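You operate a simulated robot arm through the tools that you are given. There is no shell and no other tool. Be economical: measure what you need, move in short steps, check, and stop when the job is done.

The job below is to be done with a simulated two-armed robot. You get a single attempt, and the scene is never put back.

JOB
Load the red tile block into the red holder for the grey wheel.
Fine: rough edge outward; hold the holder with one hand while the other locks the clamp; stand it on the rest, then lower the shield; grinder off. Set down upright: red holder.

Only the result counts: the job must be done as asked and must still hold three seconds after the hand-in. Knocking over, shifting, dropping, spilling or breaking anything else fails it.

ROBOT AND FRAMES
Two 7-joint arms with two-finger parallel grippers on one trunk, on a base that drives. Base frame: it is fixed to the floor where the robot stands at the start and does not move with it; the origin is under the middle of the robot, x ahead of it, y to its left, z up. Units: cm, degrees, N and s.
The left shoulder is at the start at [6, 18.9, 122.8], the right one opposite. With the tool pointing down near the work surface each hand reaches from about 10 to 62 cm from the robot's upright axis, wherever it stands, measured 20 degrees to its own side. Places, roughly: clamp of the red holder [50, 30, 80]; dust switch [50, -50, 80]; grey wheel rest [50, -30, 90]; grey wheel shield [60, -30, 120]; grey wheel thumb screw [50, -20, 90]; grind switch [50, -40, 80]; red holder (15x9x9 cm) [50, 30, 80]; seat of the red holder [50, 30, 80]; slide with the blue knob [70, -10, 80]; top of the grey wheel rest [50, -30, 100]; white wheel rest [50, -60, 90]; white wheel shield [60, -60, 110]; white wheel thumb screw [50, -70, 90]. Payload 3.43 kg a hand.
The tool frame of a hand sits at the grasp point between the pads (the TCP): z along the fingers, y along the line on which they close. The tips reach 3 cm beyond it. The gripper opens to 9.4 cm. The fingers are 2.8 cm wide and 1 cm thick; the gripper's body (5 by 9.6 cm) begins 5.5 cm behind the TCP.
Orientation is that of the tool frame in the base frame, as a unit quaternion [w, x, y, z]. With the fingers straight down and closing along the base's y, the tool's x points along the base's -x, its y along +y and its z along -z.

CONTROLS
- The arms move only by the tool step_arm. It takes "left_rows", "right_rows" or both (then of equal length, played together; a hand with none holds still); each is a list of rows, each an object of numbers (a shift or turn left out is 0, a gripper value left out holds the last): "dx", "dy", "dz": the shift along the tool's x, y, z in cm; "ax", "ay", "az": the turn, a rotation vector about the tool's x, y, z in degrees; "fingers": the opening, from 0 (shut) to 1 (fully open). In form: [{"dx": .., "dy": .., "dz": .., "ax": .., "ay": .., "az": .., "fingers": ..}, ...]. A call has 1 to 12 rows; each row shifts and turns the commanded pose from where the row before left it, along the tool's axes as they then stand. A row lasts 0.2 s, in which the tool goes at most 5 cm and 8.6 degrees; a call with a longer step from one row to the next is refused whole, and so is a gripper value outside its range. Where a pose cannot be reached the arm comes as near as it can. A force on the tool above 40 N (or 10 N above the force at the start of the call, whichever is more), or a blocked arm, ends the call early, and 0.2 s more pass. The fingers move at their own pace (about 15.3 cm/s each) and stop on an object; they squeeze with about 24 N. The grip force told is the motor's: it shows also when the fingers shut on nothing. Time passes only in rows, and 0.2 s behind the last, so rows that do not move let the fingers close. It gives the time, the measured TCP pose, the force on the tool (base axes), the opening and the grip force at its end, in the units of the frame above (readings bear some noise), with the torque about the TCP (base axes, N m) and any sound that the robot's microphone picked up.
- Cameras (640 x 400 px; columns grow to the right, rows downward): "scene" is now at [1.14, -0.53, 176.87]; the picture's right is [-0.08, -1.00, 0.00], its down [-0.83, 0.07, -0.55] and it looks along [0.55, -0.05, -0.83] (base axes); focal length 288 px, centre (320, 200). "left" rides on the left gripper at [7.6, -1.4, -10.2] in its tool frame; the picture's right is [0.18, 0.98, 0.00], its down [-0.75, 0.14, -0.64] and it looks along [-0.63, 0.12, 0.77] (tool axes); focal length 243 px, centre (320, 200). "right" rides on the right gripper at [7.6, 1.4, -10.3] in its tool frame; the picture's right is [-0.18, 0.98, 0.00], its down [-0.75, -0.14, -0.64] and it looks along [-0.63, -0.12, 0.77] (tool axes); focal length 243 px, centre (320, 200). There is no depth. A picture from a camera that has moved, and an enlarged one, comes with that camera's place and axes in the base frame and with its lens.
- capture(camera): a new picture of that camera. The clock stands still meanwhile.
- slide_trunk(by): slides the trunk up (or, below 0, down) by that many cm; the arms and the scene camera ride with it, the base frame stays. It gives what a move gives, with no picture.
- roll_base(legs): drives the robot by 1 to 6 legs, each [ahead, left, turn to the left] in cm, cm and degrees, along the robot's own axes; the way and the turn of a leg run together, so that a leg with both is an arc; at most 150 cm and 180 degrees a leg. The arms and the cameras ride along, it lands a little off, and it stops where it bumps. It gives what a move gives.
- aim_head(pan, tilt): turns the head with the scene camera to pan (to the left, within 86 degrees either way) and tilt (down, from -29 to 69), counted from straight ahead of the robot. It gives what a move gives.
- close_up(camera, box): a new picture of the part [left, top, right, bottom] of that camera's present view, enlarged. The clock stands still meanwhile.
- sign_off(): hands the job in; it is judged then, once.

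Work in short steps. Places have to be worked out from the pictures, the camera data and where the tool is seen: move nearer, look again, correct. Check each grasp and each placing, and mend what went wrong. You have 120 turns and 92 pictures in all, those below and enlarged ones among them. Open the grippers and draw the arms clear of the work before you hand the job in, unless the task says otherwise; then end with one line.

The tools are called as a command line: name --argument value ..., lists and objects as JSON in quotes. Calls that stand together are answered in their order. step_arm: Moves the arms, as the interface text tells. Its arguments: {"type":"object","properties":{"left_rows":{"type":"array"},"right_rows":{"type":"array"}},"required":[]} The other tools are called the same way: slide_trunk (by) slides the trunk up or down; roll_base (legs) drives the base; aim_head (pan, tilt) turns the head that bears the scene camera; capture (camera) takes a picture; close_up (camera, box) takes an enlarged picture of a part of a camera's view; sign_off () hands the job in.

At the start:

```text
time_s: 0.0
left_tcp_pos: [41.7, 21.35, 100.06]
left_tcp_rot: [0.0, 0.0, 1.0, 0.0]
left_contact_force: [0.0, 0.8, 0.2]
left_ft_torque: [0.02, 0.0, -0.01]
left_finger_gap: 9.4
left_gripper_force: 0.0
right_tcp_pos: [33.26, -10.42, 99.83]
right_tcp_rot: [0.0, 0.0, 1.0, 0.0]
right_contact_force: [0.0, 0.3, 0.0]
right_ft_torque: [0.03, 0.0, 0.01]
right_finger_gap: 9.4
right_gripper_force: 0.1
trunk travel left (down, up): [-90.0, 9.0]
robot x, y, heading: [0.05, 0.11, 0.1]
head pan, tilt: [-4.7, 56.4]
```

scene: 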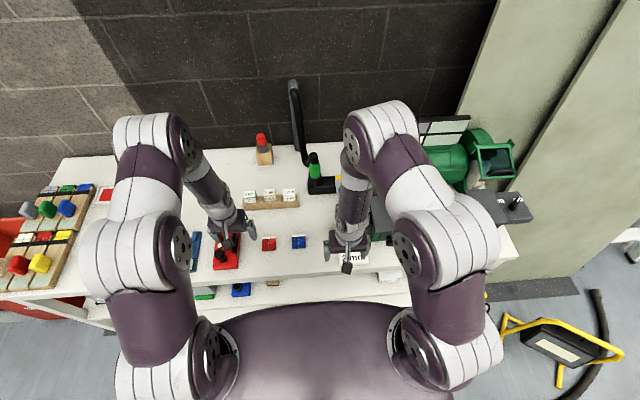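
right: 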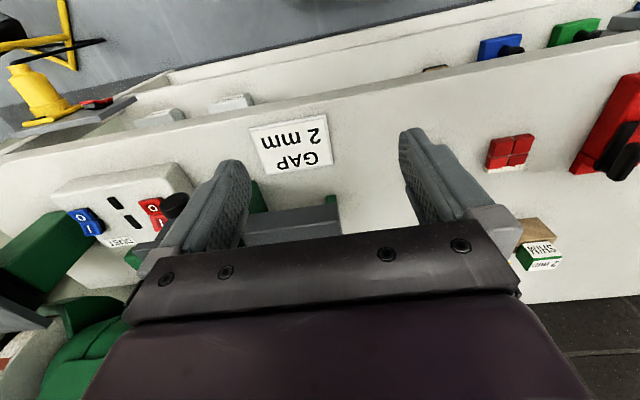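
left: 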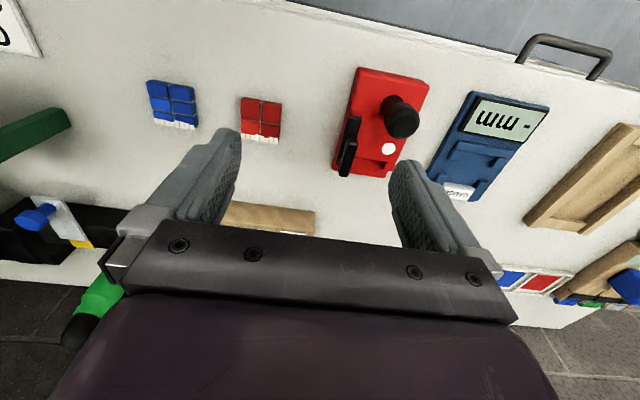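

I'll start by looking at the bench in detail: the holder and tiles from the left camera, the grinder from the scene camera.

close_up --camera "left" --box '[120, 40, 580, 240]'

close_up --camera "scene" --box '[160, 120, 380, 300]'

close_up --camera "scene" --box '[320, 90, 560, 290]'

```text
1.39 times, centred on (350, 140) of left
camera zoom: at [33.97, 19.8, 110.19], right [-0.18, 0.98, 0.0], down [0.75, 0.14, 0.64], along [0.63, 0.12, -0.77], focal length 338 px, centre (278, 284)
```

zoom: 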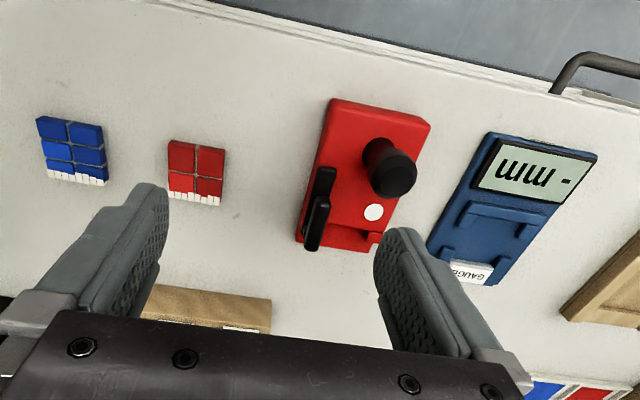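

```text
2.22 times, centred on (270, 210) of scene
camera zoom: at [1.14, -0.53, 176.87], right [-0.08, -1.0, 0.0], down [-0.83, 0.07, -0.55], along [0.55, -0.05, -0.83], focal length 641 px, centre (431, 178)
```

zoom: 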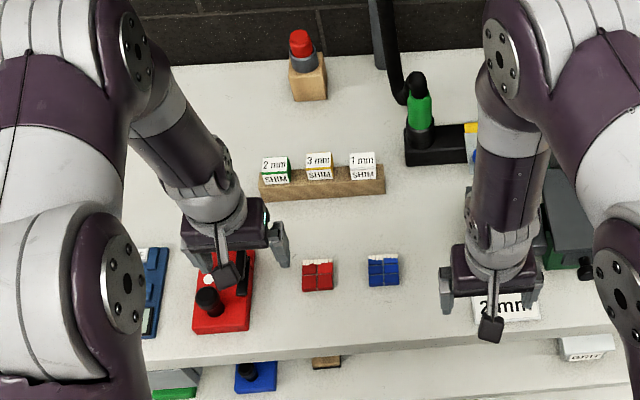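

```text
2.00 times, centred on (440, 190) of scene
camera zoom: at [1.14, -0.53, 176.87], right [-0.08, -1.0, 0.0], down [-0.83, 0.07, -0.55], along [0.55, -0.05, -0.83], focal length 577 px, centre (80, 220)
```

zoom: 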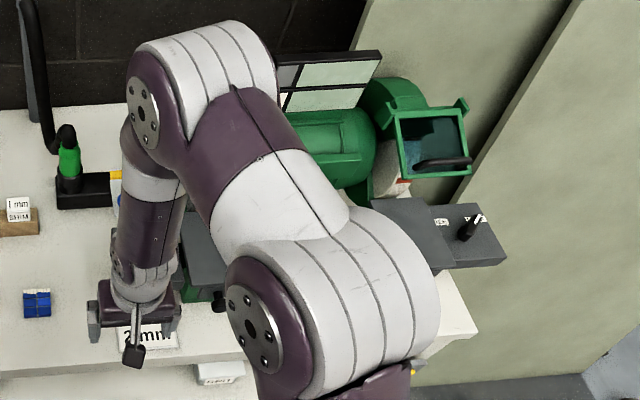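

The right arm hides the grinder. I draw the right hand up and back, and the left hand back, so that the holder, tiles and grinder are all visible.

step_arm --left_rows '[{"dx": 4, "dz": -2}, {"dx": 4, "dz": -2}, {"dx": 4}, {}]' --right_rows '[{"dz": -4, "dy": -2}, {"dz": -4, "dy": -2, "dx": 3}, {"dz": -4, "dx": 3}, {}]'

capture --camera "left"

capture --camera "right"

capture --camera "scene"

```text
refused: row 2 steps farther than a row can; nothing moved
```

```text
85 pictures are left
camera left: at [33.97, 19.8, 110.19], right [-0.18, 0.98, 0.0], down [0.75, 0.14, 0.64], along [0.63, 0.12, -0.77], focal length 243 px, centre (320, 200)
```

left: 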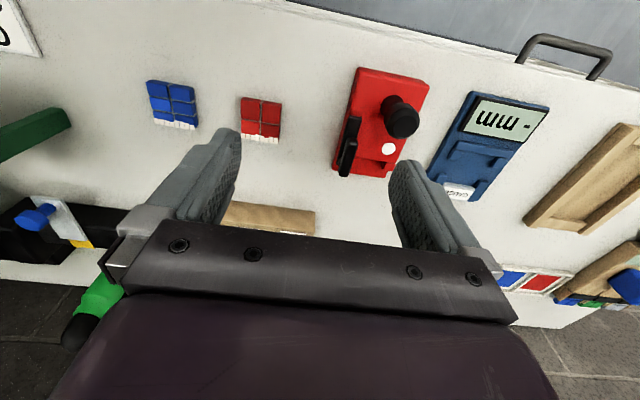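

```text
84 pictures are left
camera right: at [25.77, -9.15, 110.17], right [0.18, 0.98, 0.0], down [0.75, -0.14, 0.64], along [0.63, -0.12, -0.77], focal length 243 px, centre (320, 200)
```

right: 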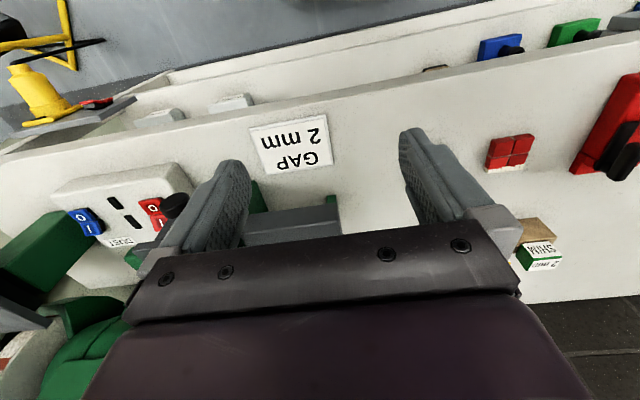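

```text
83 pictures are left
camera scene: at [1.14, -0.53, 176.87], right [-0.08, -1.0, 0.0], down [-0.83, 0.07, -0.55], along [0.55, -0.05, -0.83], focal length 288 px, centre (320, 200)
```

scene: 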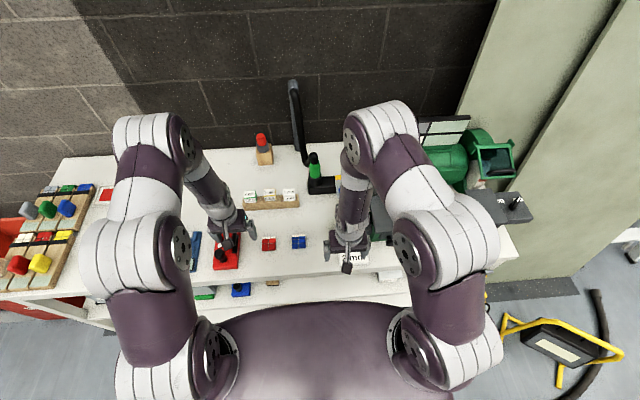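

A row was over the limit; I redo the withdrawal in smaller rows.

step_arm --left_rows '[{"dx": 4, "dz": -2}, {"dx": 4, "dz": -2}, {"dx": 4}, {}]' --right_rows '[{"dz": -4}, {"dz": -4, "dy": 2}, {"dz": -3, "dx": 3}, {"dx": 4}]'

capture --camera "left"

capture --camera "scene"

```text
time_s: 1.0
left_tcp_pos: [29.39, 21.32, 104.21]
left_tcp_rot: [0.0, 0.0, 1.0, -0.001]
left_contact_force: [-0.1, -0.1, 0.9]
left_ft_torque: [0.01, -0.01, 0.01]
left_finger_gap: 9.39
left_gripper_force: 0.0
right_tcp_pos: [26.06, -8.76, 111.23]
right_tcp_rot: [-0.001, 0.0, 1.0, 0.0]
right_contact_force: [0.4, 0.2, -0.7]
right_ft_torque: [-0.01, 0.01, 0.0]
right_finger_gap: 9.39
right_gripper_force: 0.1
trunk travel left (down, up): [-90.0, 9.0]
robot x, y, heading: [0.29, 0.05, 0.2]
head pan, tilt: [-4.7, 56.4]
```

```text
82 pictures are left
camera left: at [21.63, 19.79, 114.35], right [-0.18, 0.98, 0.0], down [0.75, 0.14, 0.64], along [0.63, 0.12, -0.77], focal length 243 px, centre (320, 200)
```

left: 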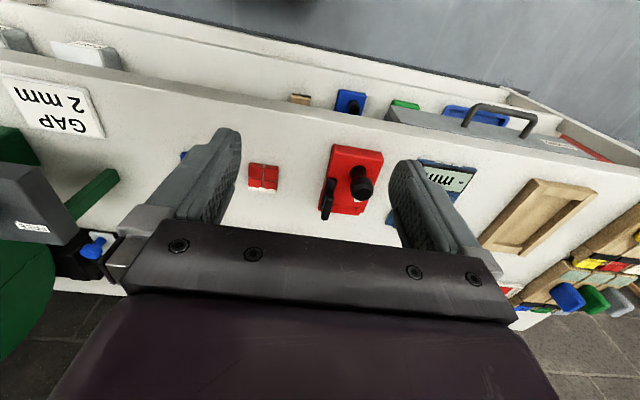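

```text
81 pictures are left
camera scene: at [0.94, -0.58, 176.87], right [-0.08, -1.0, 0.0], down [-0.83, 0.07, -0.55], along [0.55, -0.05, -0.83], focal length 288 px, centre (320, 200)
```

scene: 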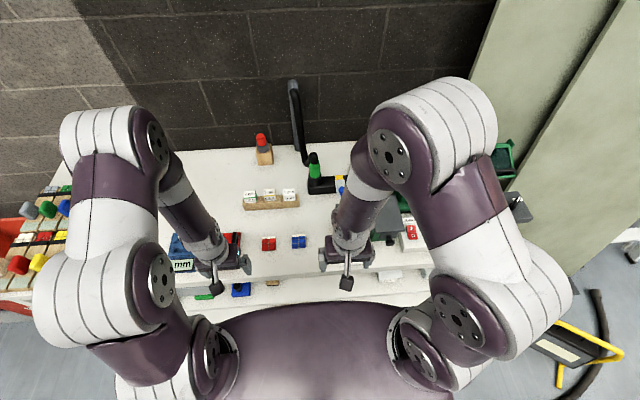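

I slide the right hand to the right (kept at x≈26, clear of the grinder) to look at the grinder with its camera; and close up the holder area from the left.

step_arm --right_rows '[{"dy": -4.5}, {"dy": -4.5}, {"dy": -4.5}, {"dy": -4.5}, {"dy": -4.5}, {}]'

capture --camera "right"

close_up --camera "left" --box '[220, 120, 500, 240]'

capture --camera "scene"

```text
time_s: 2.4
left_tcp_pos: [29.55, 21.49, 104.07]
left_tcp_rot: [-0.001, 0.0, 1.0, 0.0]
left_contact_force: [0.2, -0.3, 0.3]
left_ft_torque: [-0.01, -0.02, 0.02]
left_finger_gap: 9.38
left_gripper_force: 0.0
right_tcp_pos: [26.4, -30.91, 110.83]
right_tcp_rot: [0.0, -0.001, 1.0, -0.001]
right_contact_force: [0.3, 0.3, 0.8]
right_ft_torque: [-0.03, -0.02, -0.01]
right_finger_gap: 9.37
right_gripper_force: 0.1
trunk travel left (down, up): [-90.0, 9.0]
robot x, y, heading: [0.21, 0.01, 0.2]
head pan, tilt: [-4.7, 56.4]
```

```text
80 pictures are left
camera right: at [18.8, -29.57, 120.99], right [0.18, 0.98, 0.0], down [0.75, -0.14, 0.64], along [0.63, -0.12, -0.77], focal length 243 px, centre (320, 200)
```

right: 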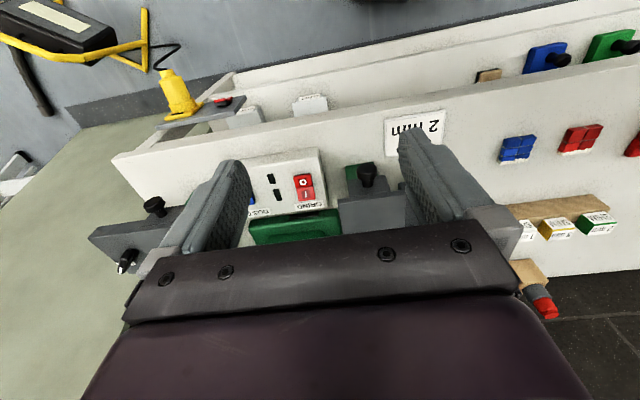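

```text
2.29 times, centred on (360, 180) of left
camera zoom: at [21.78, 19.9, 114.3], right [-0.18, 0.98, 0.0], down [0.75, 0.14, 0.64], along [0.63, 0.12, -0.77], focal length 555 px, centre (229, 246)
```

zoom: 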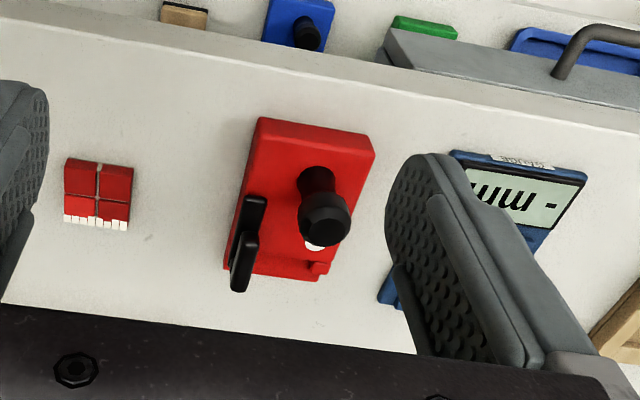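

```text
78 pictures are left
camera scene: at [1.13, -0.4, 176.87], right [-0.08, -1.0, 0.0], down [-0.83, 0.07, -0.55], along [0.55, -0.05, -0.83], focal length 288 px, centre (320, 200)
```

scene: 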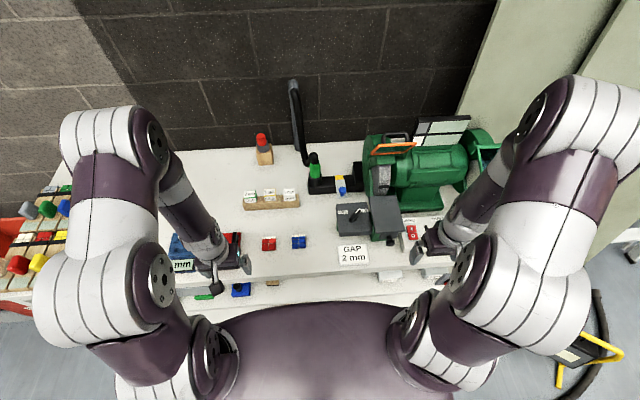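

Now the grinder is visible in the scene view; I enlarge it.

close_up --camera "scene" --box '[320, 115, 480, 215]'

close_up --camera "scene" --box '[320, 180, 480, 280]'

close_up --camera "scene" --box '[160, 180, 320, 280]'

```text
4.00 times, centred on (400, 165) of scene
camera zoom: at [1.13, -0.4, 176.87], right [-0.08, -1.0, 0.0], down [-0.83, 0.07, -0.55], along [0.55, -0.05, -0.83], focal length 1154 px, centre (0, 340)
```

zoom: 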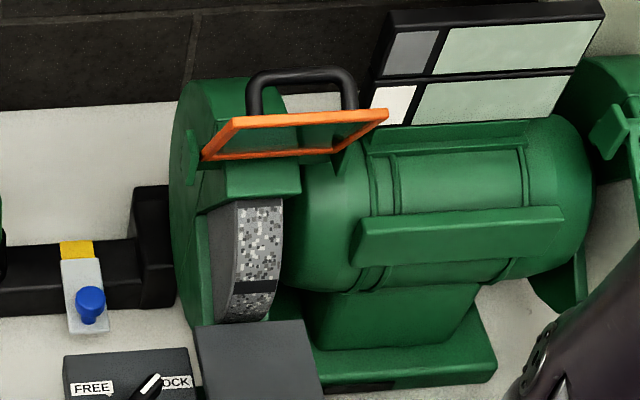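

```text
4.00 times, centred on (400, 230) of scene
camera zoom: at [1.13, -0.4, 176.87], right [-0.08, -1.0, 0.0], down [-0.83, 0.07, -0.55], along [0.55, -0.05, -0.83], focal length 1154 px, centre (0, 80)
```

zoom: 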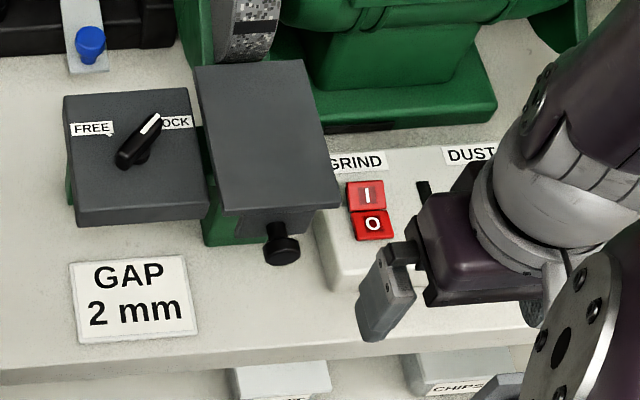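

```text
4.00 times, centred on (240, 230) of scene
camera zoom: at [1.13, -0.4, 176.87], right [-0.08, -1.0, 0.0], down [-0.83, 0.07, -0.55], along [0.55, -0.05, -0.83], focal length 1154 px, centre (640, 80)
```

zoom: 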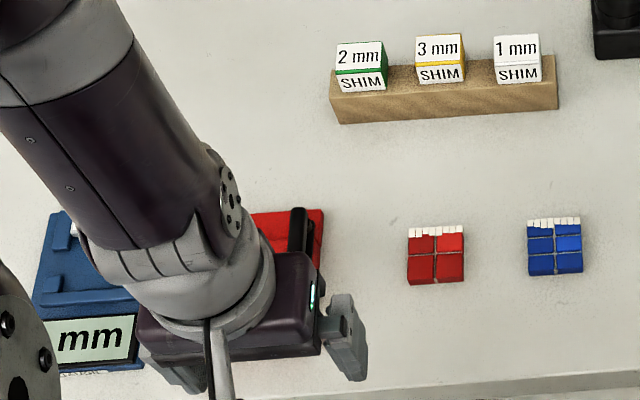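

The rest is at LOCK, the wheel appears still. Next I move the left hand out to the left so the scene camera sees the holder.

step_arm --left_rows '[{"dy": 4.5, "dz": -2}, {"dy": 4.5, "dz": -2}, {"dy": 4.5, "dz": -2}, {"dy": 4.5}, {}]'

close_up --camera "scene" --box '[176, 220, 304, 300]'

capture --camera "left"

```text
time_s: 3.6
left_tcp_pos: [29.82, 39.61, 110.17]
left_tcp_rot: [-0.001, 0.0, 1.0, 0.001]
left_contact_force: [0.1, -0.5, 0.1]
left_ft_torque: [0.02, 0.0, -0.02]
left_finger_gap: 9.37
left_gripper_force: 0.1
right_tcp_pos: [26.24, -31.09, 110.76]
right_tcp_rot: [0.0, 0.0, 1.0, 0.001]
right_contact_force: [-0.2, 0.0, 0.1]
right_ft_torque: [0.02, 0.04, -0.02]
right_finger_gap: 9.41
right_gripper_force: 0.1
trunk travel left (down, up): [-90.0, 9.0]
robot x, y, heading: [0.19, -0.13, -0.0]
head pan, tilt: [-4.7, 56.4]
```

```text
5.00 times, centred on (240, 260) of scene
camera zoom: at [1.14, -0.57, 176.87], right [-0.08, -1.0, 0.0], down [-0.83, 0.07, -0.55], along [0.55, -0.05, -0.83], focal length 1443 px, centre (720, -100)
```

zoom: 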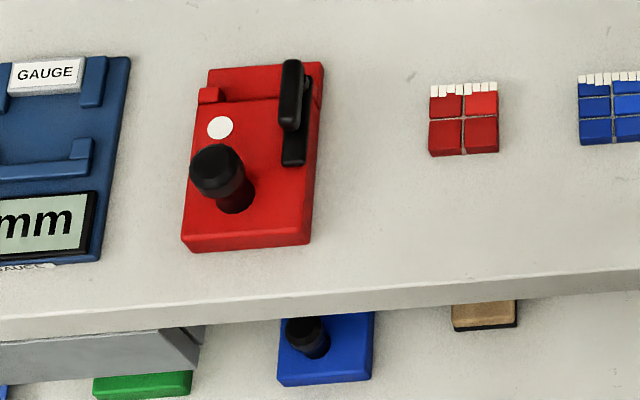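

```text
73 pictures are left
camera left: at [22.1, 38.01, 120.38], right [-0.18, 0.98, 0.0], down [0.75, 0.14, 0.64], along [0.63, 0.12, -0.77], focal length 243 px, centre (320, 200)
```

left: 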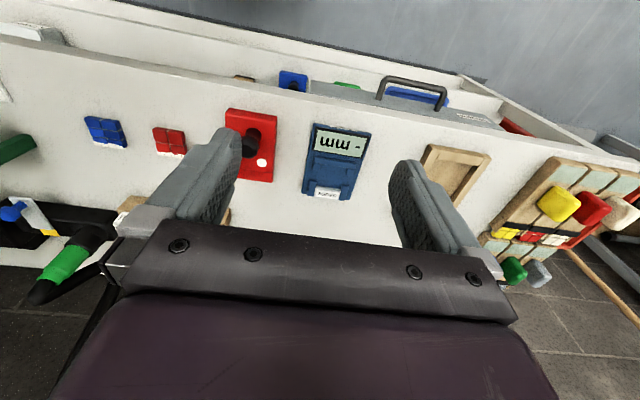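

Holder's seat is the ledge at its far end, with a left cheek and a black clamp on its right. I bring the left hand nearer above it for a detailed look.

step_arm --left_rows '[{"dx": -2, "dy": -4}, {"dx": -2, "dy": -4}, {"dx": -3, "dy": -3.6}, {"dz": 4.5}, {"dz": 4.5}, {"dz": 4}, {}]'

close_up --camera "left" --box '[200, 90, 440, 240]'

```text
time_s: 5.2
left_tcp_pos: [36.78, 27.88, 96.87]
left_tcp_rot: [0.0, -0.001, 1.0, 0.0]
left_contact_force: [0.4, -0.1, 0.5]
left_ft_torque: [-0.01, 0.03, 0.02]
left_finger_gap: 9.38
left_gripper_force: 0.1
right_tcp_pos: [26.3, -30.98, 110.82]
right_tcp_rot: [0.0, -0.001, 1.0, 0.0]
right_contact_force: [-0.7, 0.3, 0.8]
right_ft_torque: [0.03, -0.01, 0.03]
right_finger_gap: 9.42
right_gripper_force: 0.1
trunk travel left (down, up): [-90.0, 9.0]
robot x, y, heading: [0.09, -0.03, 0.1]
head pan, tilt: [-4.7, 56.4]
```

```text
2.67 times, centred on (320, 165) of left
camera zoom: at [28.98, 26.4, 107.21], right [-0.18, 0.98, 0.0], down [0.75, 0.14, 0.64], along [0.63, 0.12, -0.77], focal length 647 px, centre (320, 293)
```

zoom: 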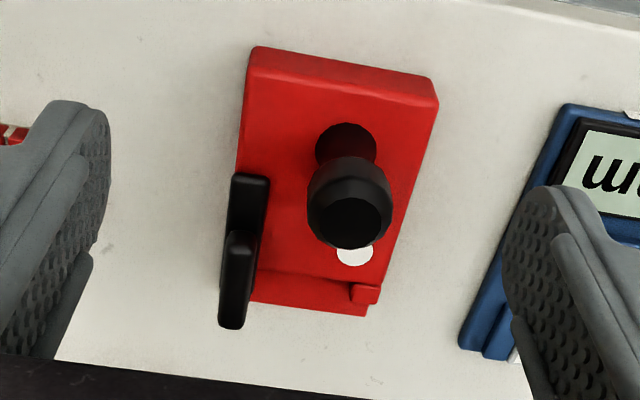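

I need both hands over the holder, so I raise the left hand and drive the robot about 22 cm to its left; then both the tile and holder are in reach of either hand.

step_arm --left_rows '[{"dz": -4.5, "dx": 2}, {"dz": -4.5, "dx": 2}, {"dz": -4.5, "dx": 2}, {"dz": -4}, {}]'

roll_base --legs '[[0, 22, 0]]'

capture --camera "scene"

capture --camera "right"

```text
time_s: 6.4
left_tcp_pos: [30.76, 27.63, 114.33]
left_tcp_rot: [0.001, 0.0, 1.0, 0.0]
left_contact_force: [0.5, -0.8, -0.1]
left_ft_torque: [0.01, 0.03, 0.01]
left_finger_gap: 9.41
left_gripper_force: 0.0
right_tcp_pos: [26.46, -30.99, 110.8]
right_tcp_rot: [0.001, 0.0, 1.0, 0.0]
right_contact_force: [0.2, 0.1, 0.0]
right_ft_torque: [0.03, -0.03, 0.0]
right_finger_gap: 9.39
right_gripper_force: 0.0
trunk travel left (down, up): [-90.0, 9.0]
robot x, y, heading: [0.38, 0.13, -0.2]
head pan, tilt: [-4.7, 56.4]
```

```text
time_s: 8.1
left_tcp_pos: [30.82, 49.2, 114.35]
left_tcp_rot: [0.0, -0.001, 1.0, 0.001]
left_contact_force: [0.7, -0.3, -0.3]
left_ft_torque: [0.03, -0.03, 0.01]
left_finger_gap: 9.38
left_gripper_force: 0.1
right_tcp_pos: [26.38, -9.29, 110.69]
right_tcp_rot: [0.0, -0.001, 1.0, 0.001]
right_contact_force: [-0.4, 0.3, -0.2]
right_ft_torque: [0.01, 0.02, 0.02]
right_finger_gap: 9.38
right_gripper_force: 0.1
trunk travel left (down, up): [-90.0, 9.0]
robot x, y, heading: [0.14, 21.31, 0.2]
head pan, tilt: [-4.7, 56.4]
```

```text
71 pictures are left
camera scene: at [1.11, 20.97, 176.86], right [-0.08, -1.0, 0.0], down [-0.83, 0.07, -0.55], along [0.55, -0.04, -0.83], focal length 288 px, centre (320, 200)
```

scene: 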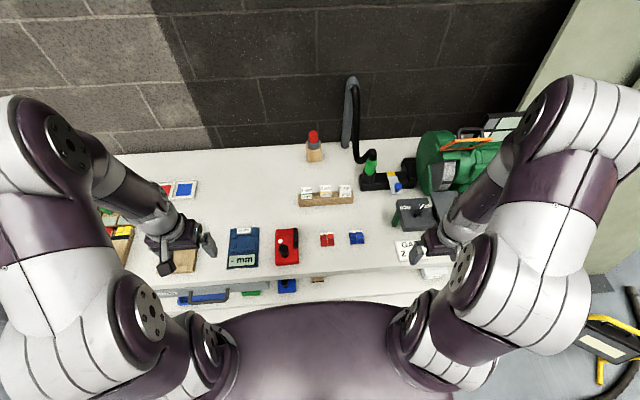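

```text
70 pictures are left
camera right: at [18.82, -8.01, 120.92], right [0.18, 0.98, 0.0], down [0.75, -0.14, 0.64], along [0.63, -0.12, -0.77], focal length 243 px, centre (320, 200)
```

right: 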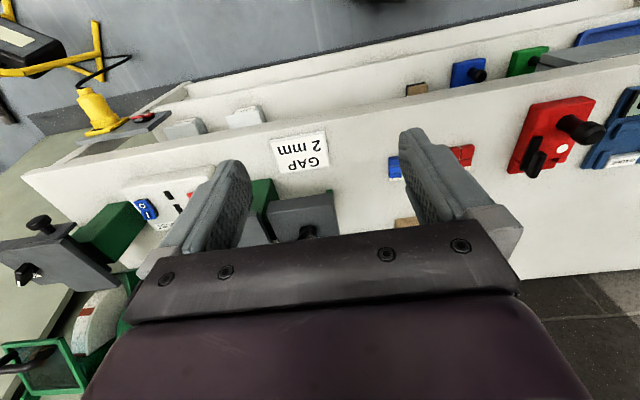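

Clear overall view. I bring the right hand over the red tile at about (46.6, 14.8) for a close look at the tile and the clamp side of the holder.

step_arm --right_rows '[{"dy": 4.8}, {"dy": 4.8}, {"dy": 4.8}, {"dy": 4.8}, {"dy": 4.8}, {"dx": -4, "dz": 3}, {"dx": -4, "dz": 3}, {"dx": -4, "dz": 3}, {"dx": -3, "dz": 3}, {"dx": -2, "dz": 3}, {}]'

capture --camera "right"

close_up --camera "right" --box '[400, 20, 640, 170]'

```text
time_s: 10.5
left_tcp_pos: [30.64, 49.43, 114.27]
left_tcp_rot: [0.0, -0.001, 1.0, 0.0]
left_contact_force: [-0.5, 0.5, 0.1]
left_ft_torque: [0.0, 0.0, 0.05]
left_finger_gap: 9.4
left_gripper_force: 0.0
right_tcp_pos: [43.38, 14.76, 96.02]
right_tcp_rot: [0.0, -0.001, 1.0, 0.001]
right_contact_force: [-0.2, 0.1, 0.0]
right_ft_torque: [0.01, 0.01, 0.01]
right_finger_gap: 9.41
right_gripper_force: 0.1
trunk travel left (down, up): [-90.0, 9.0]
robot x, y, heading: [-0.06, 21.85, 0.1]
head pan, tilt: [-4.7, 56.4]
```

```text
69 pictures are left
camera right: at [35.84, 16.14, 106.17], right [0.18, 0.98, 0.0], down [0.75, -0.14, 0.64], along [0.63, -0.12, -0.77], focal length 243 px, centre (320, 200)
```

right: 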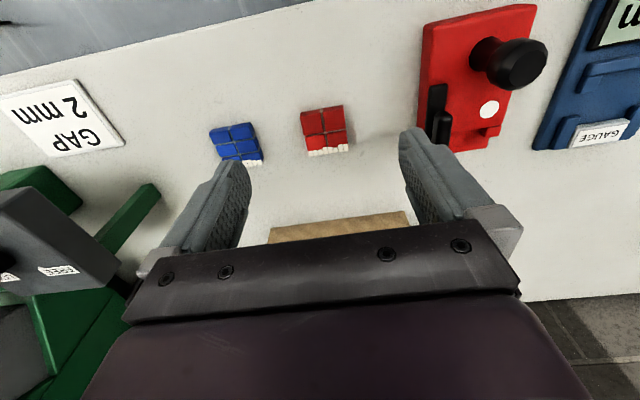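

```text
2.67 times, centred on (520, 95) of right
camera zoom: at [35.84, 16.14, 106.17], right [0.18, 0.98, 0.0], down [0.75, -0.14, 0.64], along [0.63, -0.12, -0.77], focal length 647 px, centre (-213, 480)
```

zoom: 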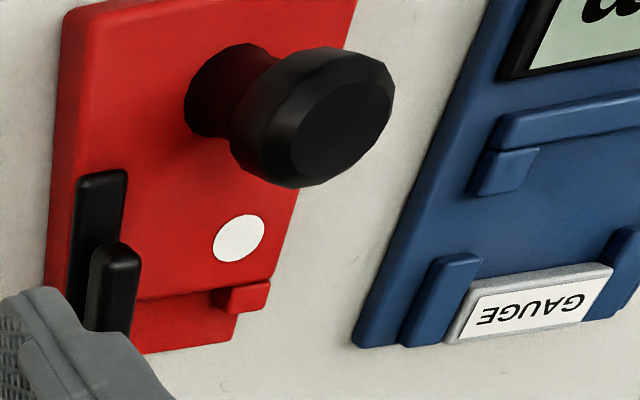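

Tile centred at about (46.6, 14.6), roughly 4.4 × 4.8 cm, white rough edge at +x. I turn the right hand by 90° to look at the clamp and seat from the side.

step_arm --right_rows '[{"az": -8.2, "dz": -1}, {"az": -8.2}, {"az": -8.2}, {"az": -8.2}, {"az": -8.2}, {"az": -8.2}, {"az": -8.2}, {"az": -8.2}, {"az": -8.2}, {"az": -8.2}, {"az": -8}, {}]'

capture --camera "right"

```text
time_s: 13.1
left_tcp_pos: [30.77, 49.45, 114.15]
left_tcp_rot: [0.0, 0.0, 1.0, 0.0]
left_contact_force: [0.4, 0.1, -0.3]
left_ft_torque: [0.0, 0.02, 0.01]
left_finger_gap: 9.39
left_gripper_force: 0.0
right_tcp_pos: [43.37, 14.94, 96.86]
right_tcp_rot: [0.0, 0.708, -0.706, 0.0]
right_contact_force: [0.2, -0.8, -0.8]
right_ft_torque: [-0.01, 0.02, 0.0]
right_finger_gap: 9.41
right_gripper_force: 0.1
trunk travel left (down, up): [-90.0, 9.0]
robot x, y, heading: [-0.24, 21.6, 0.1]
head pan, tilt: [-4.7, 56.4]
```

```text
67 pictures are left
camera right: at [42.03, 7.16, 107.0], right [-0.98, 0.18, 0.0], down [0.14, 0.75, 0.64], along [0.12, 0.63, -0.77], focal length 243 px, centre (320, 200)
```

right: 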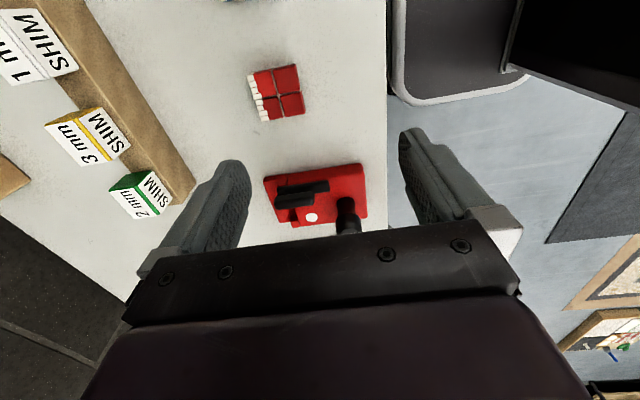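

Useful view. I move slightly closer and lower and enlarge the seat and clamp.

step_arm --right_rows '[{"dy": -4, "dz": 2}, {"dx": -2, "dz": 3}, {}]'

close_up --camera "right" --box '[240, 110, 464, 250]'

```text
time_s: 13.9
left_tcp_pos: [30.69, 49.51, 114.3]
left_tcp_rot: [0.0, 0.0, 1.0, 0.001]
left_contact_force: [-0.2, -0.6, 0.6]
left_ft_torque: [0.01, -0.01, -0.02]
left_finger_gap: 9.37
left_gripper_force: 0.1
right_tcp_pos: [47.29, 16.73, 91.8]
right_tcp_rot: [0.0, 0.708, -0.706, 0.001]
right_contact_force: [-0.9, 0.2, 0.6]
right_ft_torque: [0.02, -0.02, -0.01]
right_finger_gap: 9.42
right_gripper_force: 0.0
trunk travel left (down, up): [-90.0, 9.0]
robot x, y, heading: [-0.16, 21.75, 0.2]
head pan, tilt: [-4.7, 56.4]
```

```text
2.86 times, centred on (352, 180) of right
camera zoom: at [46.0, 9.01, 101.98], right [-0.98, 0.18, 0.0], down [0.14, 0.75, 0.64], along [0.12, 0.63, -0.77], focal length 693 px, centre (229, 257)
```

zoom: 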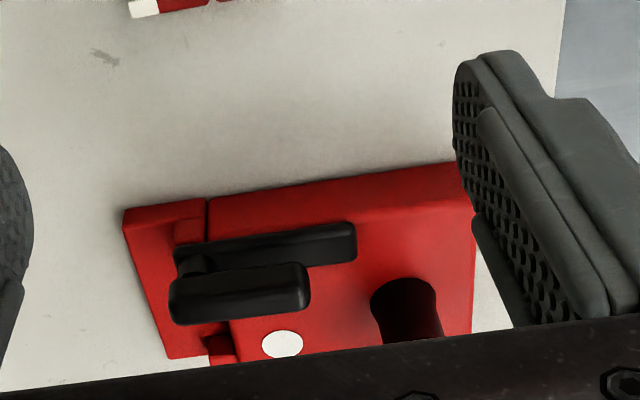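

Triangulating between views puts the bench lower than assumed (tile tops near z≈78, holder's front edge near x=54, y 25–34). I tilt the right hand to see the seat and lever from a low side angle.

step_arm --right_rows '[{"dz": 2.5, "dy": -2}, {"dz": 2.5, "dy": -1}, {"ay": -8}, {"ay": -8}, {"ay": -8}, {"ay": -8}, {"ay": -8}, {}]'

capture --camera "right"

close_up --camera "right" --box '[220, 120, 420, 245]'

```text
time_s: 15.7
left_tcp_pos: [30.64, 49.44, 114.3]
left_tcp_rot: [0.0, 0.0, 1.0, 0.0]
left_contact_force: [-0.3, 0.2, 0.4]
left_ft_torque: [0.0, 0.03, 0.01]
left_finger_gap: 9.39
left_gripper_force: 0.0
right_tcp_pos: [50.38, 16.83, 86.85]
right_tcp_rot: [-0.243, 0.664, -0.664, -0.242]
right_contact_force: [0.3, -0.1, -0.8]
right_ft_torque: [0.0, -0.01, 0.0]
right_finger_gap: 9.41
right_gripper_force: 0.1
trunk travel left (down, up): [-90.0, 9.0]
robot x, y, heading: [-0.02, 21.86, -0.1]
head pan, tilt: [-4.7, 56.4]
```

```text
65 pictures are left
camera right: at [49.05, 4.3, 89.64], right [-0.98, 0.14, 0.12], down [0.14, 0.16, 0.98], along [0.12, 0.98, -0.18], focal length 243 px, centre (320, 200)
```

right: 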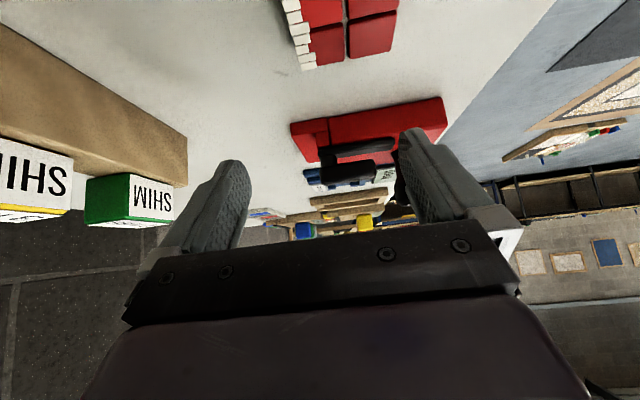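

```text
3.20 times, centred on (320, 182) of right
camera zoom: at [49.05, 4.3, 89.64], right [-0.98, 0.14, 0.12], down [0.14, 0.16, 0.98], along [0.12, 0.98, -0.18], focal length 776 px, centre (320, 256)
```

zoom: 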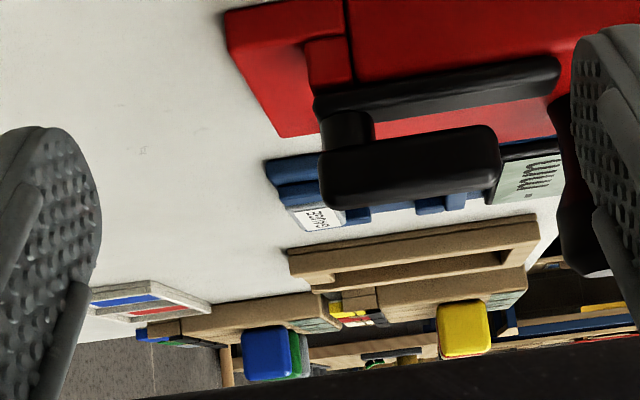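

The side view shows a post at the front of the clamp with a lever on top lying back along -x: an open swing lever. I untilt, return the hand to its normal yaw and look down on the seat.

step_arm --right_rows '[{"ay": 8}, {"ay": 8}, {"ay": 8}, {"ay": 8}, {"ay": 8}, {"dz": -4.5}, {"dz": -4.5}, {}]'

step_arm --right_rows '[{"az": 8.2}, {"az": 8.2}, {"az": 8.2}, {"az": 8.2}, {"az": 8.2}, {"az": 8.2}, {"az": 8.2}, {"az": 8.2}, {"az": 8.2}, {"az": 8.2}, {"az": 8}, {}]'

step_arm --right_rows '[{"dx": 3, "dy": 3.5}, {"dx": 2, "dy": 3.5}, {"dx": 2, "dy": 4}, {}]'

capture --camera "right"

close_up --camera "right" --box '[220, 60, 444, 200]'

```text
time_s: 17.5
left_tcp_pos: [30.76, 49.42, 114.34]
left_tcp_rot: [0.0, -0.001, 1.0, 0.0]
left_contact_force: [-0.1, -0.1, 0.0]
left_ft_torque: [0.0, -0.01, 0.01]
left_finger_gap: 9.39
left_gripper_force: 0.1
right_tcp_pos: [50.49, 16.72, 95.84]
right_tcp_rot: [0.0, 0.707, -0.707, 0.0]
right_contact_force: [-0.1, -0.8, -0.1]
right_ft_torque: [-0.03, 0.03, -0.01]
right_finger_gap: 9.41
right_gripper_force: 0.1
trunk travel left (down, up): [-90.0, 9.0]
robot x, y, heading: [-0.36, 21.39, 0.1]
head pan, tilt: [-4.7, 56.4]
```

```text
time_s: 20.1
left_tcp_pos: [30.81, 49.41, 114.42]
left_tcp_rot: [0.0, -0.001, 1.0, 0.0]
left_contact_force: [0.2, -0.5, 0.1]
left_ft_torque: [-0.01, -0.03, 0.03]
left_finger_gap: 9.39
left_gripper_force: 0.1
right_tcp_pos: [50.29, 16.94, 95.72]
right_tcp_rot: [0.001, 0.001, 1.0, 0.001]
right_contact_force: [-0.2, -0.2, -0.4]
right_ft_torque: [0.04, 0.02, -0.01]
right_finger_gap: 9.39
right_gripper_force: 0.0
trunk travel left (down, up): [-90.0, 9.0]
robot x, y, heading: [0.02, 21.92, 0.3]
head pan, tilt: [-4.7, 56.4]
```

```text
time_s: 21.1
left_tcp_pos: [30.71, 49.42, 114.29]
left_tcp_rot: [0.0, 0.0, 1.0, 0.0]
left_contact_force: [-0.4, -0.1, 0.5]
left_ft_torque: [-0.01, -0.02, -0.02]
left_finger_gap: 9.4
left_gripper_force: 0.1
right_tcp_pos: [43.2, 27.98, 95.71]
right_tcp_rot: [0.0, 0.0, 1.0, 0.0]
right_contact_force: [0.2, 0.4, 0.4]
right_ft_torque: [0.0, -0.01, 0.02]
right_finger_gap: 9.41
right_gripper_force: 0.1
trunk travel left (down, up): [-90.0, 9.0]
robot x, y, heading: [-0.07, 21.67, -0.0]
head pan, tilt: [-4.7, 56.4]
```

```text
63 pictures are left
camera right: at [35.65, 29.28, 105.84], right [0.18, 0.98, 0.0], down [0.75, -0.14, 0.64], along [0.63, -0.12, -0.77], focal length 243 px, centre (320, 200)
```

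right: 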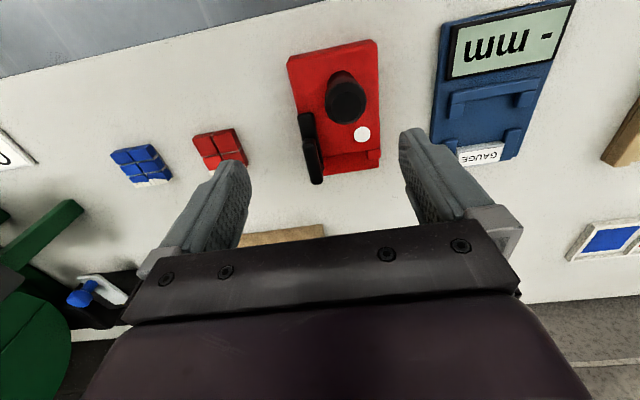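

```text
2.86 times, centred on (332, 130) of right
camera zoom: at [35.65, 29.28, 105.84], right [0.18, 0.98, 0.0], down [0.75, -0.14, 0.64], along [0.63, -0.12, -0.77], focal length 693 px, centre (286, 400)
```

zoom: 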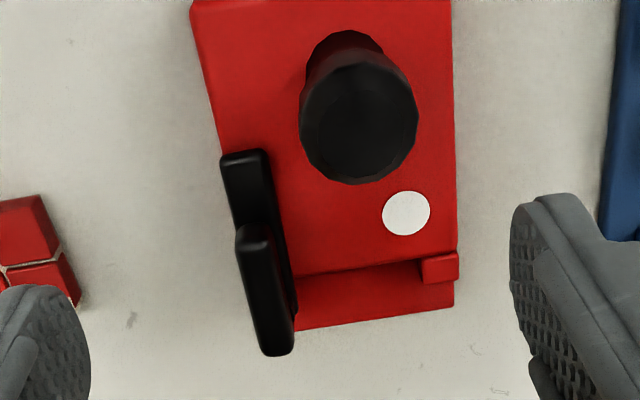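

Seat geometry: wall at x≈50.8, ledge to x≈54.2, slot between cheeks y≈27–32.2, all square to the base axes. Tile spans about x 45.6–51.4, y 12–16.9. I move the right hand above the tile's outer (rough) half and look again.

step_arm --right_rows '[{"dx": -2, "dy": -4, "fingers": 0.8}, {"dx": -2, "dy": -4}, {"dx": -2, "dy": -3.5}, {"dx": -0.65, "dy": -2, "dz": 3}, {"dz": 4}, {}]'

capture --camera "right"

```text
time_s: 22.5
left_tcp_pos: [30.59, 49.42, 114.25]
left_tcp_rot: [0.0, -0.001, 1.0, 0.0]
left_contact_force: [0.0, -0.3, -0.2]
left_ft_torque: [-0.01, -0.03, -0.04]
left_finger_gap: 9.4
left_gripper_force: 0.1
right_tcp_pos: [50.07, 14.2, 88.61]
right_tcp_rot: [0.001, 0.0, 1.0, 0.001]
right_contact_force: [-0.5, -0.8, -0.2]
right_ft_torque: [0.0, -0.01, -0.02]
right_finger_gap: 7.51
right_gripper_force: 0.2
trunk travel left (down, up): [-90.0, 9.0]
robot x, y, heading: [-0.05, 21.77, 0.2]
head pan, tilt: [-4.7, 56.4]
```

```text
61 pictures are left
camera right: at [42.45, 15.59, 98.8], right [0.18, 0.98, 0.0], down [0.75, -0.14, 0.64], along [0.63, -0.12, -0.77], focal length 243 px, centre (320, 200)
```

right: 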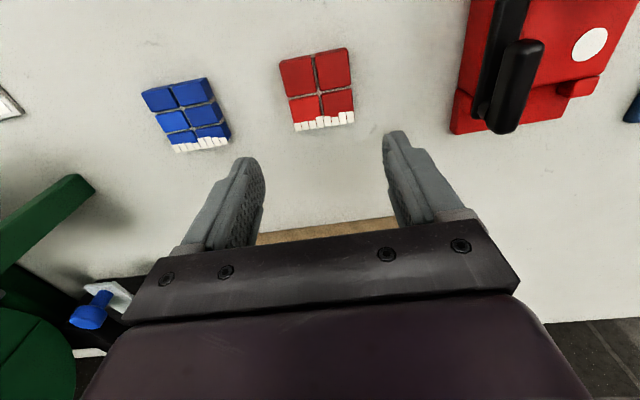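

Tile: x 45.6–51.05, y 11.75–16.9, square to the hand. I descend over its outer half to tcp z≈80.3 with the fingers still open.

step_arm --right_rows '[{"dx": 0.5, "dy": 0.1, "dz": 3}, {"dz": 3}, {"dz": 2.3}, {}]'

capture --camera "right"

```text
time_s: 23.3
left_tcp_pos: [30.56, 49.43, 114.41]
left_tcp_rot: [0.001, 0.0, 1.0, 0.0]
left_contact_force: [0.5, 0.7, -0.2]
left_ft_torque: [0.01, -0.02, -0.01]
left_finger_gap: 9.4
left_gripper_force: 0.1
right_tcp_pos: [49.28, 14.36, 80.88]
right_tcp_rot: [-0.002, 0.0, 1.0, 0.0]
right_contact_force: [-11.4, -0.1, 19.1]
right_ft_torque: [0.84, 0.11, 0.3]
right_finger_gap: 7.5
right_gripper_force: 0.0
trunk travel left (down, up): [-90.0, 9.0]
robot x, y, heading: [-0.28, 21.79, -0.0]
head pan, tilt: [-4.7, 56.4]
stopped in row 4 (right hand): the force on the tool passed its limit at 64 N (the readings are from after the stop); the commanded pose is now the measured one
```

```text
60 pictures are left
camera right: at [41.92, 15.76, 91.23], right [0.18, 0.98, 0.0], down [0.76, -0.14, 0.64], along [0.63, -0.12, -0.77], focal length 243 px, centre (320, 200)
```

right: 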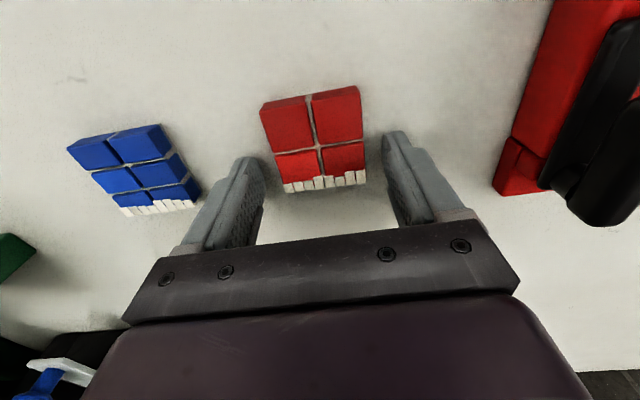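

Contact shows the bench at z≈77.9. I rise 0.7 cm, shift outward 0.6 cm so the inner 3 cm of the tile stays free for the seat, and close.

step_arm --right_rows '[{"dz": -0.7}, {"dx": -0.6, "dy": 0.05}, {"fingers": 0.2}, {"fingers": 0.2}, {"fingers": 0.2}, {}]'

capture --camera "right"

```text
time_s: 24.7
left_tcp_pos: [30.89, 49.41, 114.29]
left_tcp_rot: [0.001, 0.0, 1.0, 0.0]
left_contact_force: [0.7, 0.3, -0.2]
left_ft_torque: [0.04, -0.02, 0.0]
left_finger_gap: 9.41
left_gripper_force: 0.0
right_tcp_pos: [50.16, 14.51, 81.6]
right_tcp_rot: [-0.002, -0.001, 1.0, 0.0]
right_contact_force: [-0.7, 0.0, -0.1]
right_ft_torque: [0.02, -0.06, 0.02]
right_finger_gap: 4.94
right_gripper_force: 23.6
trunk travel left (down, up): [-90.0, 9.0]
robot x, y, heading: [0.02, 22.07, -0.1]
head pan, tilt: [-4.7, 56.4]
```

```text
59 pictures are left
camera right: at [42.74, 15.87, 91.79], right [0.18, 0.98, 0.0], down [0.76, -0.14, 0.64], along [0.63, -0.12, -0.77], focal length 243 px, centre (320, 200)
```

right: 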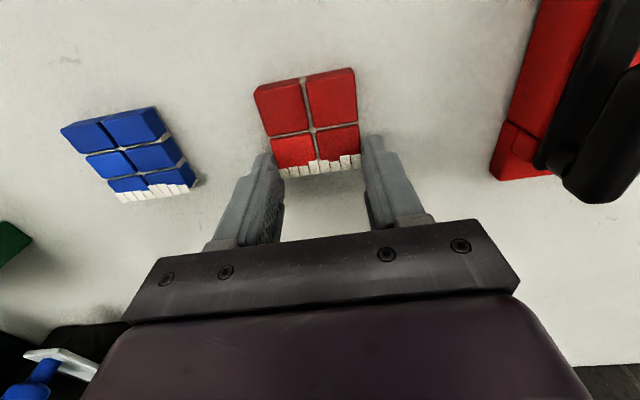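

Gripped at 4.94 cm. I lift 7 cm and check it is level.

step_arm --right_rows '[{"dz": -1}, {"dz": -3}, {"dz": -3}, {}]'

capture --camera "right"

```text
time_s: 25.7
left_tcp_pos: [30.85, 49.41, 114.27]
left_tcp_rot: [0.0, 0.0, 1.0, 0.0]
left_contact_force: [-0.4, 0.2, -0.1]
left_ft_torque: [0.02, 0.01, 0.0]
left_finger_gap: 9.41
left_gripper_force: 0.1
right_tcp_pos: [50.35, 14.42, 88.62]
right_tcp_rot: [-0.002, -0.001, 1.0, 0.0]
right_contact_force: [-0.4, 0.2, -1.2]
right_ft_torque: [0.01, 0.0, -0.01]
right_finger_gap: 4.94
right_gripper_force: 24.2
trunk travel left (down, up): [-90.0, 9.0]
robot x, y, heading: [-0.02, 21.47, -0.1]
head pan, tilt: [-4.7, 56.4]
```

```text
58 pictures are left
camera right: at [42.85, 15.76, 98.91], right [0.18, 0.98, 0.0], down [0.76, -0.14, 0.64], along [0.63, -0.12, -0.77], focal length 243 px, centre (320, 200)
```

right: 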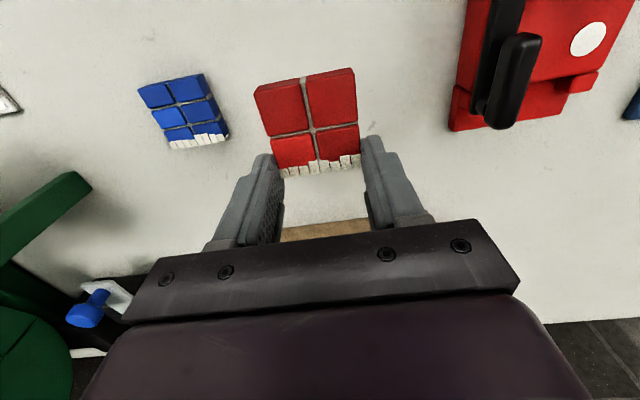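

Tile is level and firm. I move it out in x, then across to hover in front of/above the seat at about (55.4, 29.4).

step_arm --right_rows '[{"dx": -2.5}, {"dx": -2.5}, {"dy": 3.8}, {"dy": 3.8}, {"dy": 3.8}, {"dy": 3.6}, {}]'

capture --camera "right"

close_up --camera "scene" --box '[220, 180, 380, 280]'

```text
time_s: 27.3
left_tcp_pos: [30.78, 49.31, 114.24]
left_tcp_rot: [0.0, 0.0, 1.0, 0.0]
left_contact_force: [-0.4, -0.1, 0.6]
left_ft_torque: [-0.01, 0.0, -0.02]
left_finger_gap: 9.41
left_gripper_force: 0.0
right_tcp_pos: [53.88, 28.75, 89.18]
right_tcp_rot: [-0.002, -0.001, 1.0, 0.0]
right_contact_force: [0.1, 0.5, -1.4]
right_ft_torque: [0.0, -0.02, 0.01]
right_finger_gap: 4.94
right_gripper_force: 24.5
right hand out of reach, approached as far as the arm can: row 6
trunk travel left (down, up): [-90.0, 9.0]
robot x, y, heading: [-0.0, 21.83, 0.3]
head pan, tilt: [-4.7, 56.4]
```

```text
57 pictures are left
camera right: at [46.26, 30.04, 99.42], right [0.18, 0.98, 0.0], down [0.76, -0.14, 0.64], along [0.63, -0.12, -0.77], focal length 243 px, centre (320, 200)
```

right: 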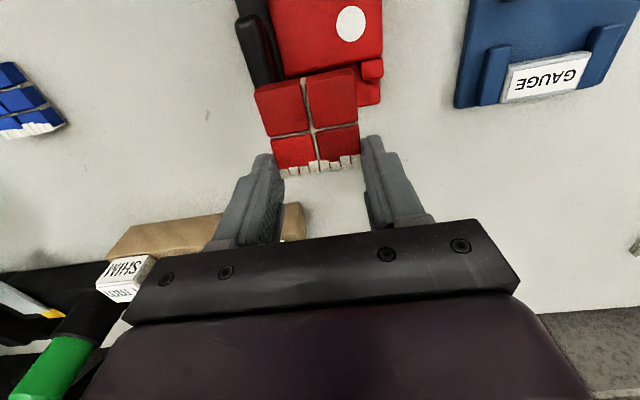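

```text
4.00 times, centred on (300, 230) of scene
camera zoom: at [1.2, 21.18, 176.86], right [-0.08, -1.0, 0.0], down [-0.83, 0.07, -0.55], along [0.55, -0.04, -0.83], focal length 1154 px, centre (400, 80)
```

zoom: 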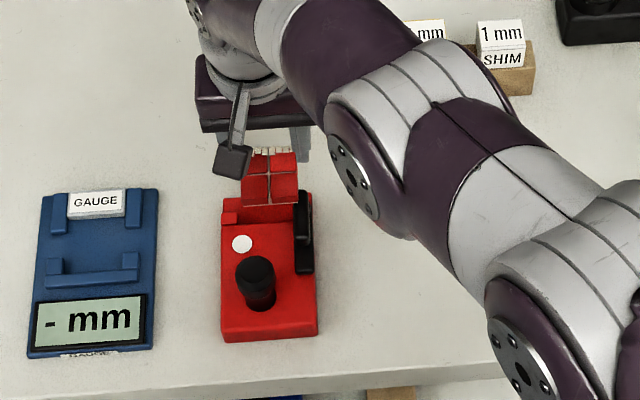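

The right hand is at its reach limit here, so I drive the robot 14 cm further left to bring the seat into easy reach.

roll_base --legs '[[0, 14, 0]]'

```text
time_s: 28.6
left_tcp_pos: [30.86, 63.12, 114.44]
left_tcp_rot: [0.0, 0.001, 1.0, 0.0]
left_contact_force: [-0.2, -0.5, -0.2]
left_ft_torque: [0.0, 0.0, 0.01]
left_finger_gap: 9.41
left_gripper_force: 0.1
right_tcp_pos: [53.68, 42.37, 89.29]
right_tcp_rot: [-0.001, 0.0, 1.0, 0.0]
right_contact_force: [-0.2, -0.2, -1.5]
right_ft_torque: [0.02, -0.08, 0.01]
right_finger_gap: 4.92
right_gripper_force: 24.2
trunk travel left (down, up): [-90.0, 9.0]
robot x, y, heading: [-0.14, 35.78, 0.3]
head pan, tilt: [-4.7, 56.4]
```

Now I shift the hand back right to the seat line and out in x.

step_arm --right_rows '[{"dy": -4.3}, {"dy": -4.3}, {"dy": -4.3, "dx": -1.5}, {}]'

capture --camera "right"

close_up --camera "scene" --box '[280, 180, 440, 280]'

```text
time_s: 29.6
left_tcp_pos: [30.71, 63.3, 114.33]
left_tcp_rot: [0.0, 0.0, 1.0, 0.0]
left_contact_force: [0.5, -0.5, 0.2]
left_ft_torque: [0.0, -0.01, -0.03]
left_finger_gap: 9.37
left_gripper_force: 0.0
right_tcp_pos: [55.24, 29.59, 89.13]
right_tcp_rot: [-0.002, 0.0, 1.0, -0.001]
right_contact_force: [0.7, -1.1, -0.7]
right_ft_torque: [0.02, -0.01, 0.0]
right_finger_gap: 4.93
right_gripper_force: 23.6
trunk travel left (down, up): [-90.0, 9.0]
robot x, y, heading: [0.15, 35.65, -0.0]
head pan, tilt: [-4.7, 56.4]
```

```text
55 pictures are left
camera right: at [47.78, 31.05, 99.28], right [0.18, 0.98, 0.0], down [0.76, -0.14, 0.64], along [0.63, -0.12, -0.77], focal length 243 px, centre (320, 200)
```

right: 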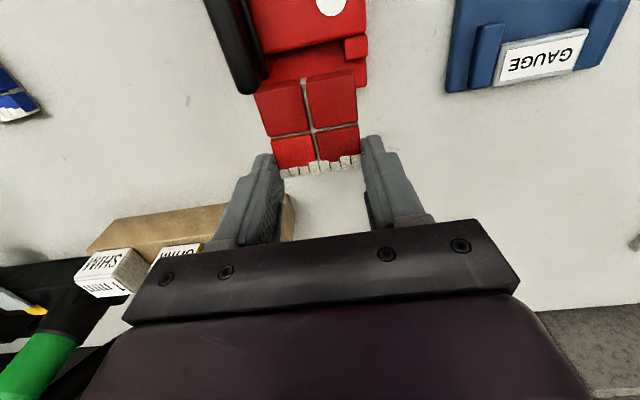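

```text
4.00 times, centred on (360, 230) of scene
camera zoom: at [1.12, 35.12, 176.87], right [-0.08, -1.0, 0.0], down [-0.83, 0.07, -0.55], along [0.55, -0.05, -0.83], focal length 1154 px, centre (160, 80)
```

zoom: 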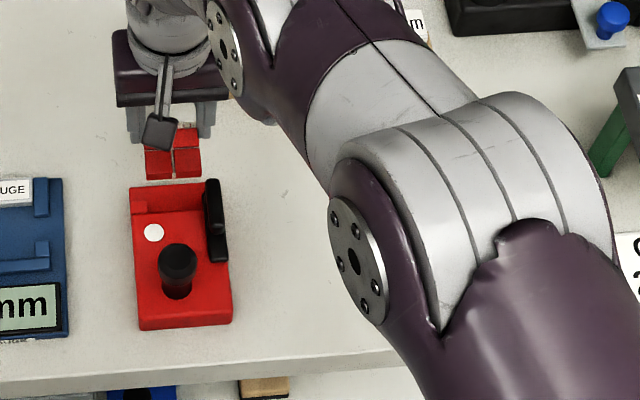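

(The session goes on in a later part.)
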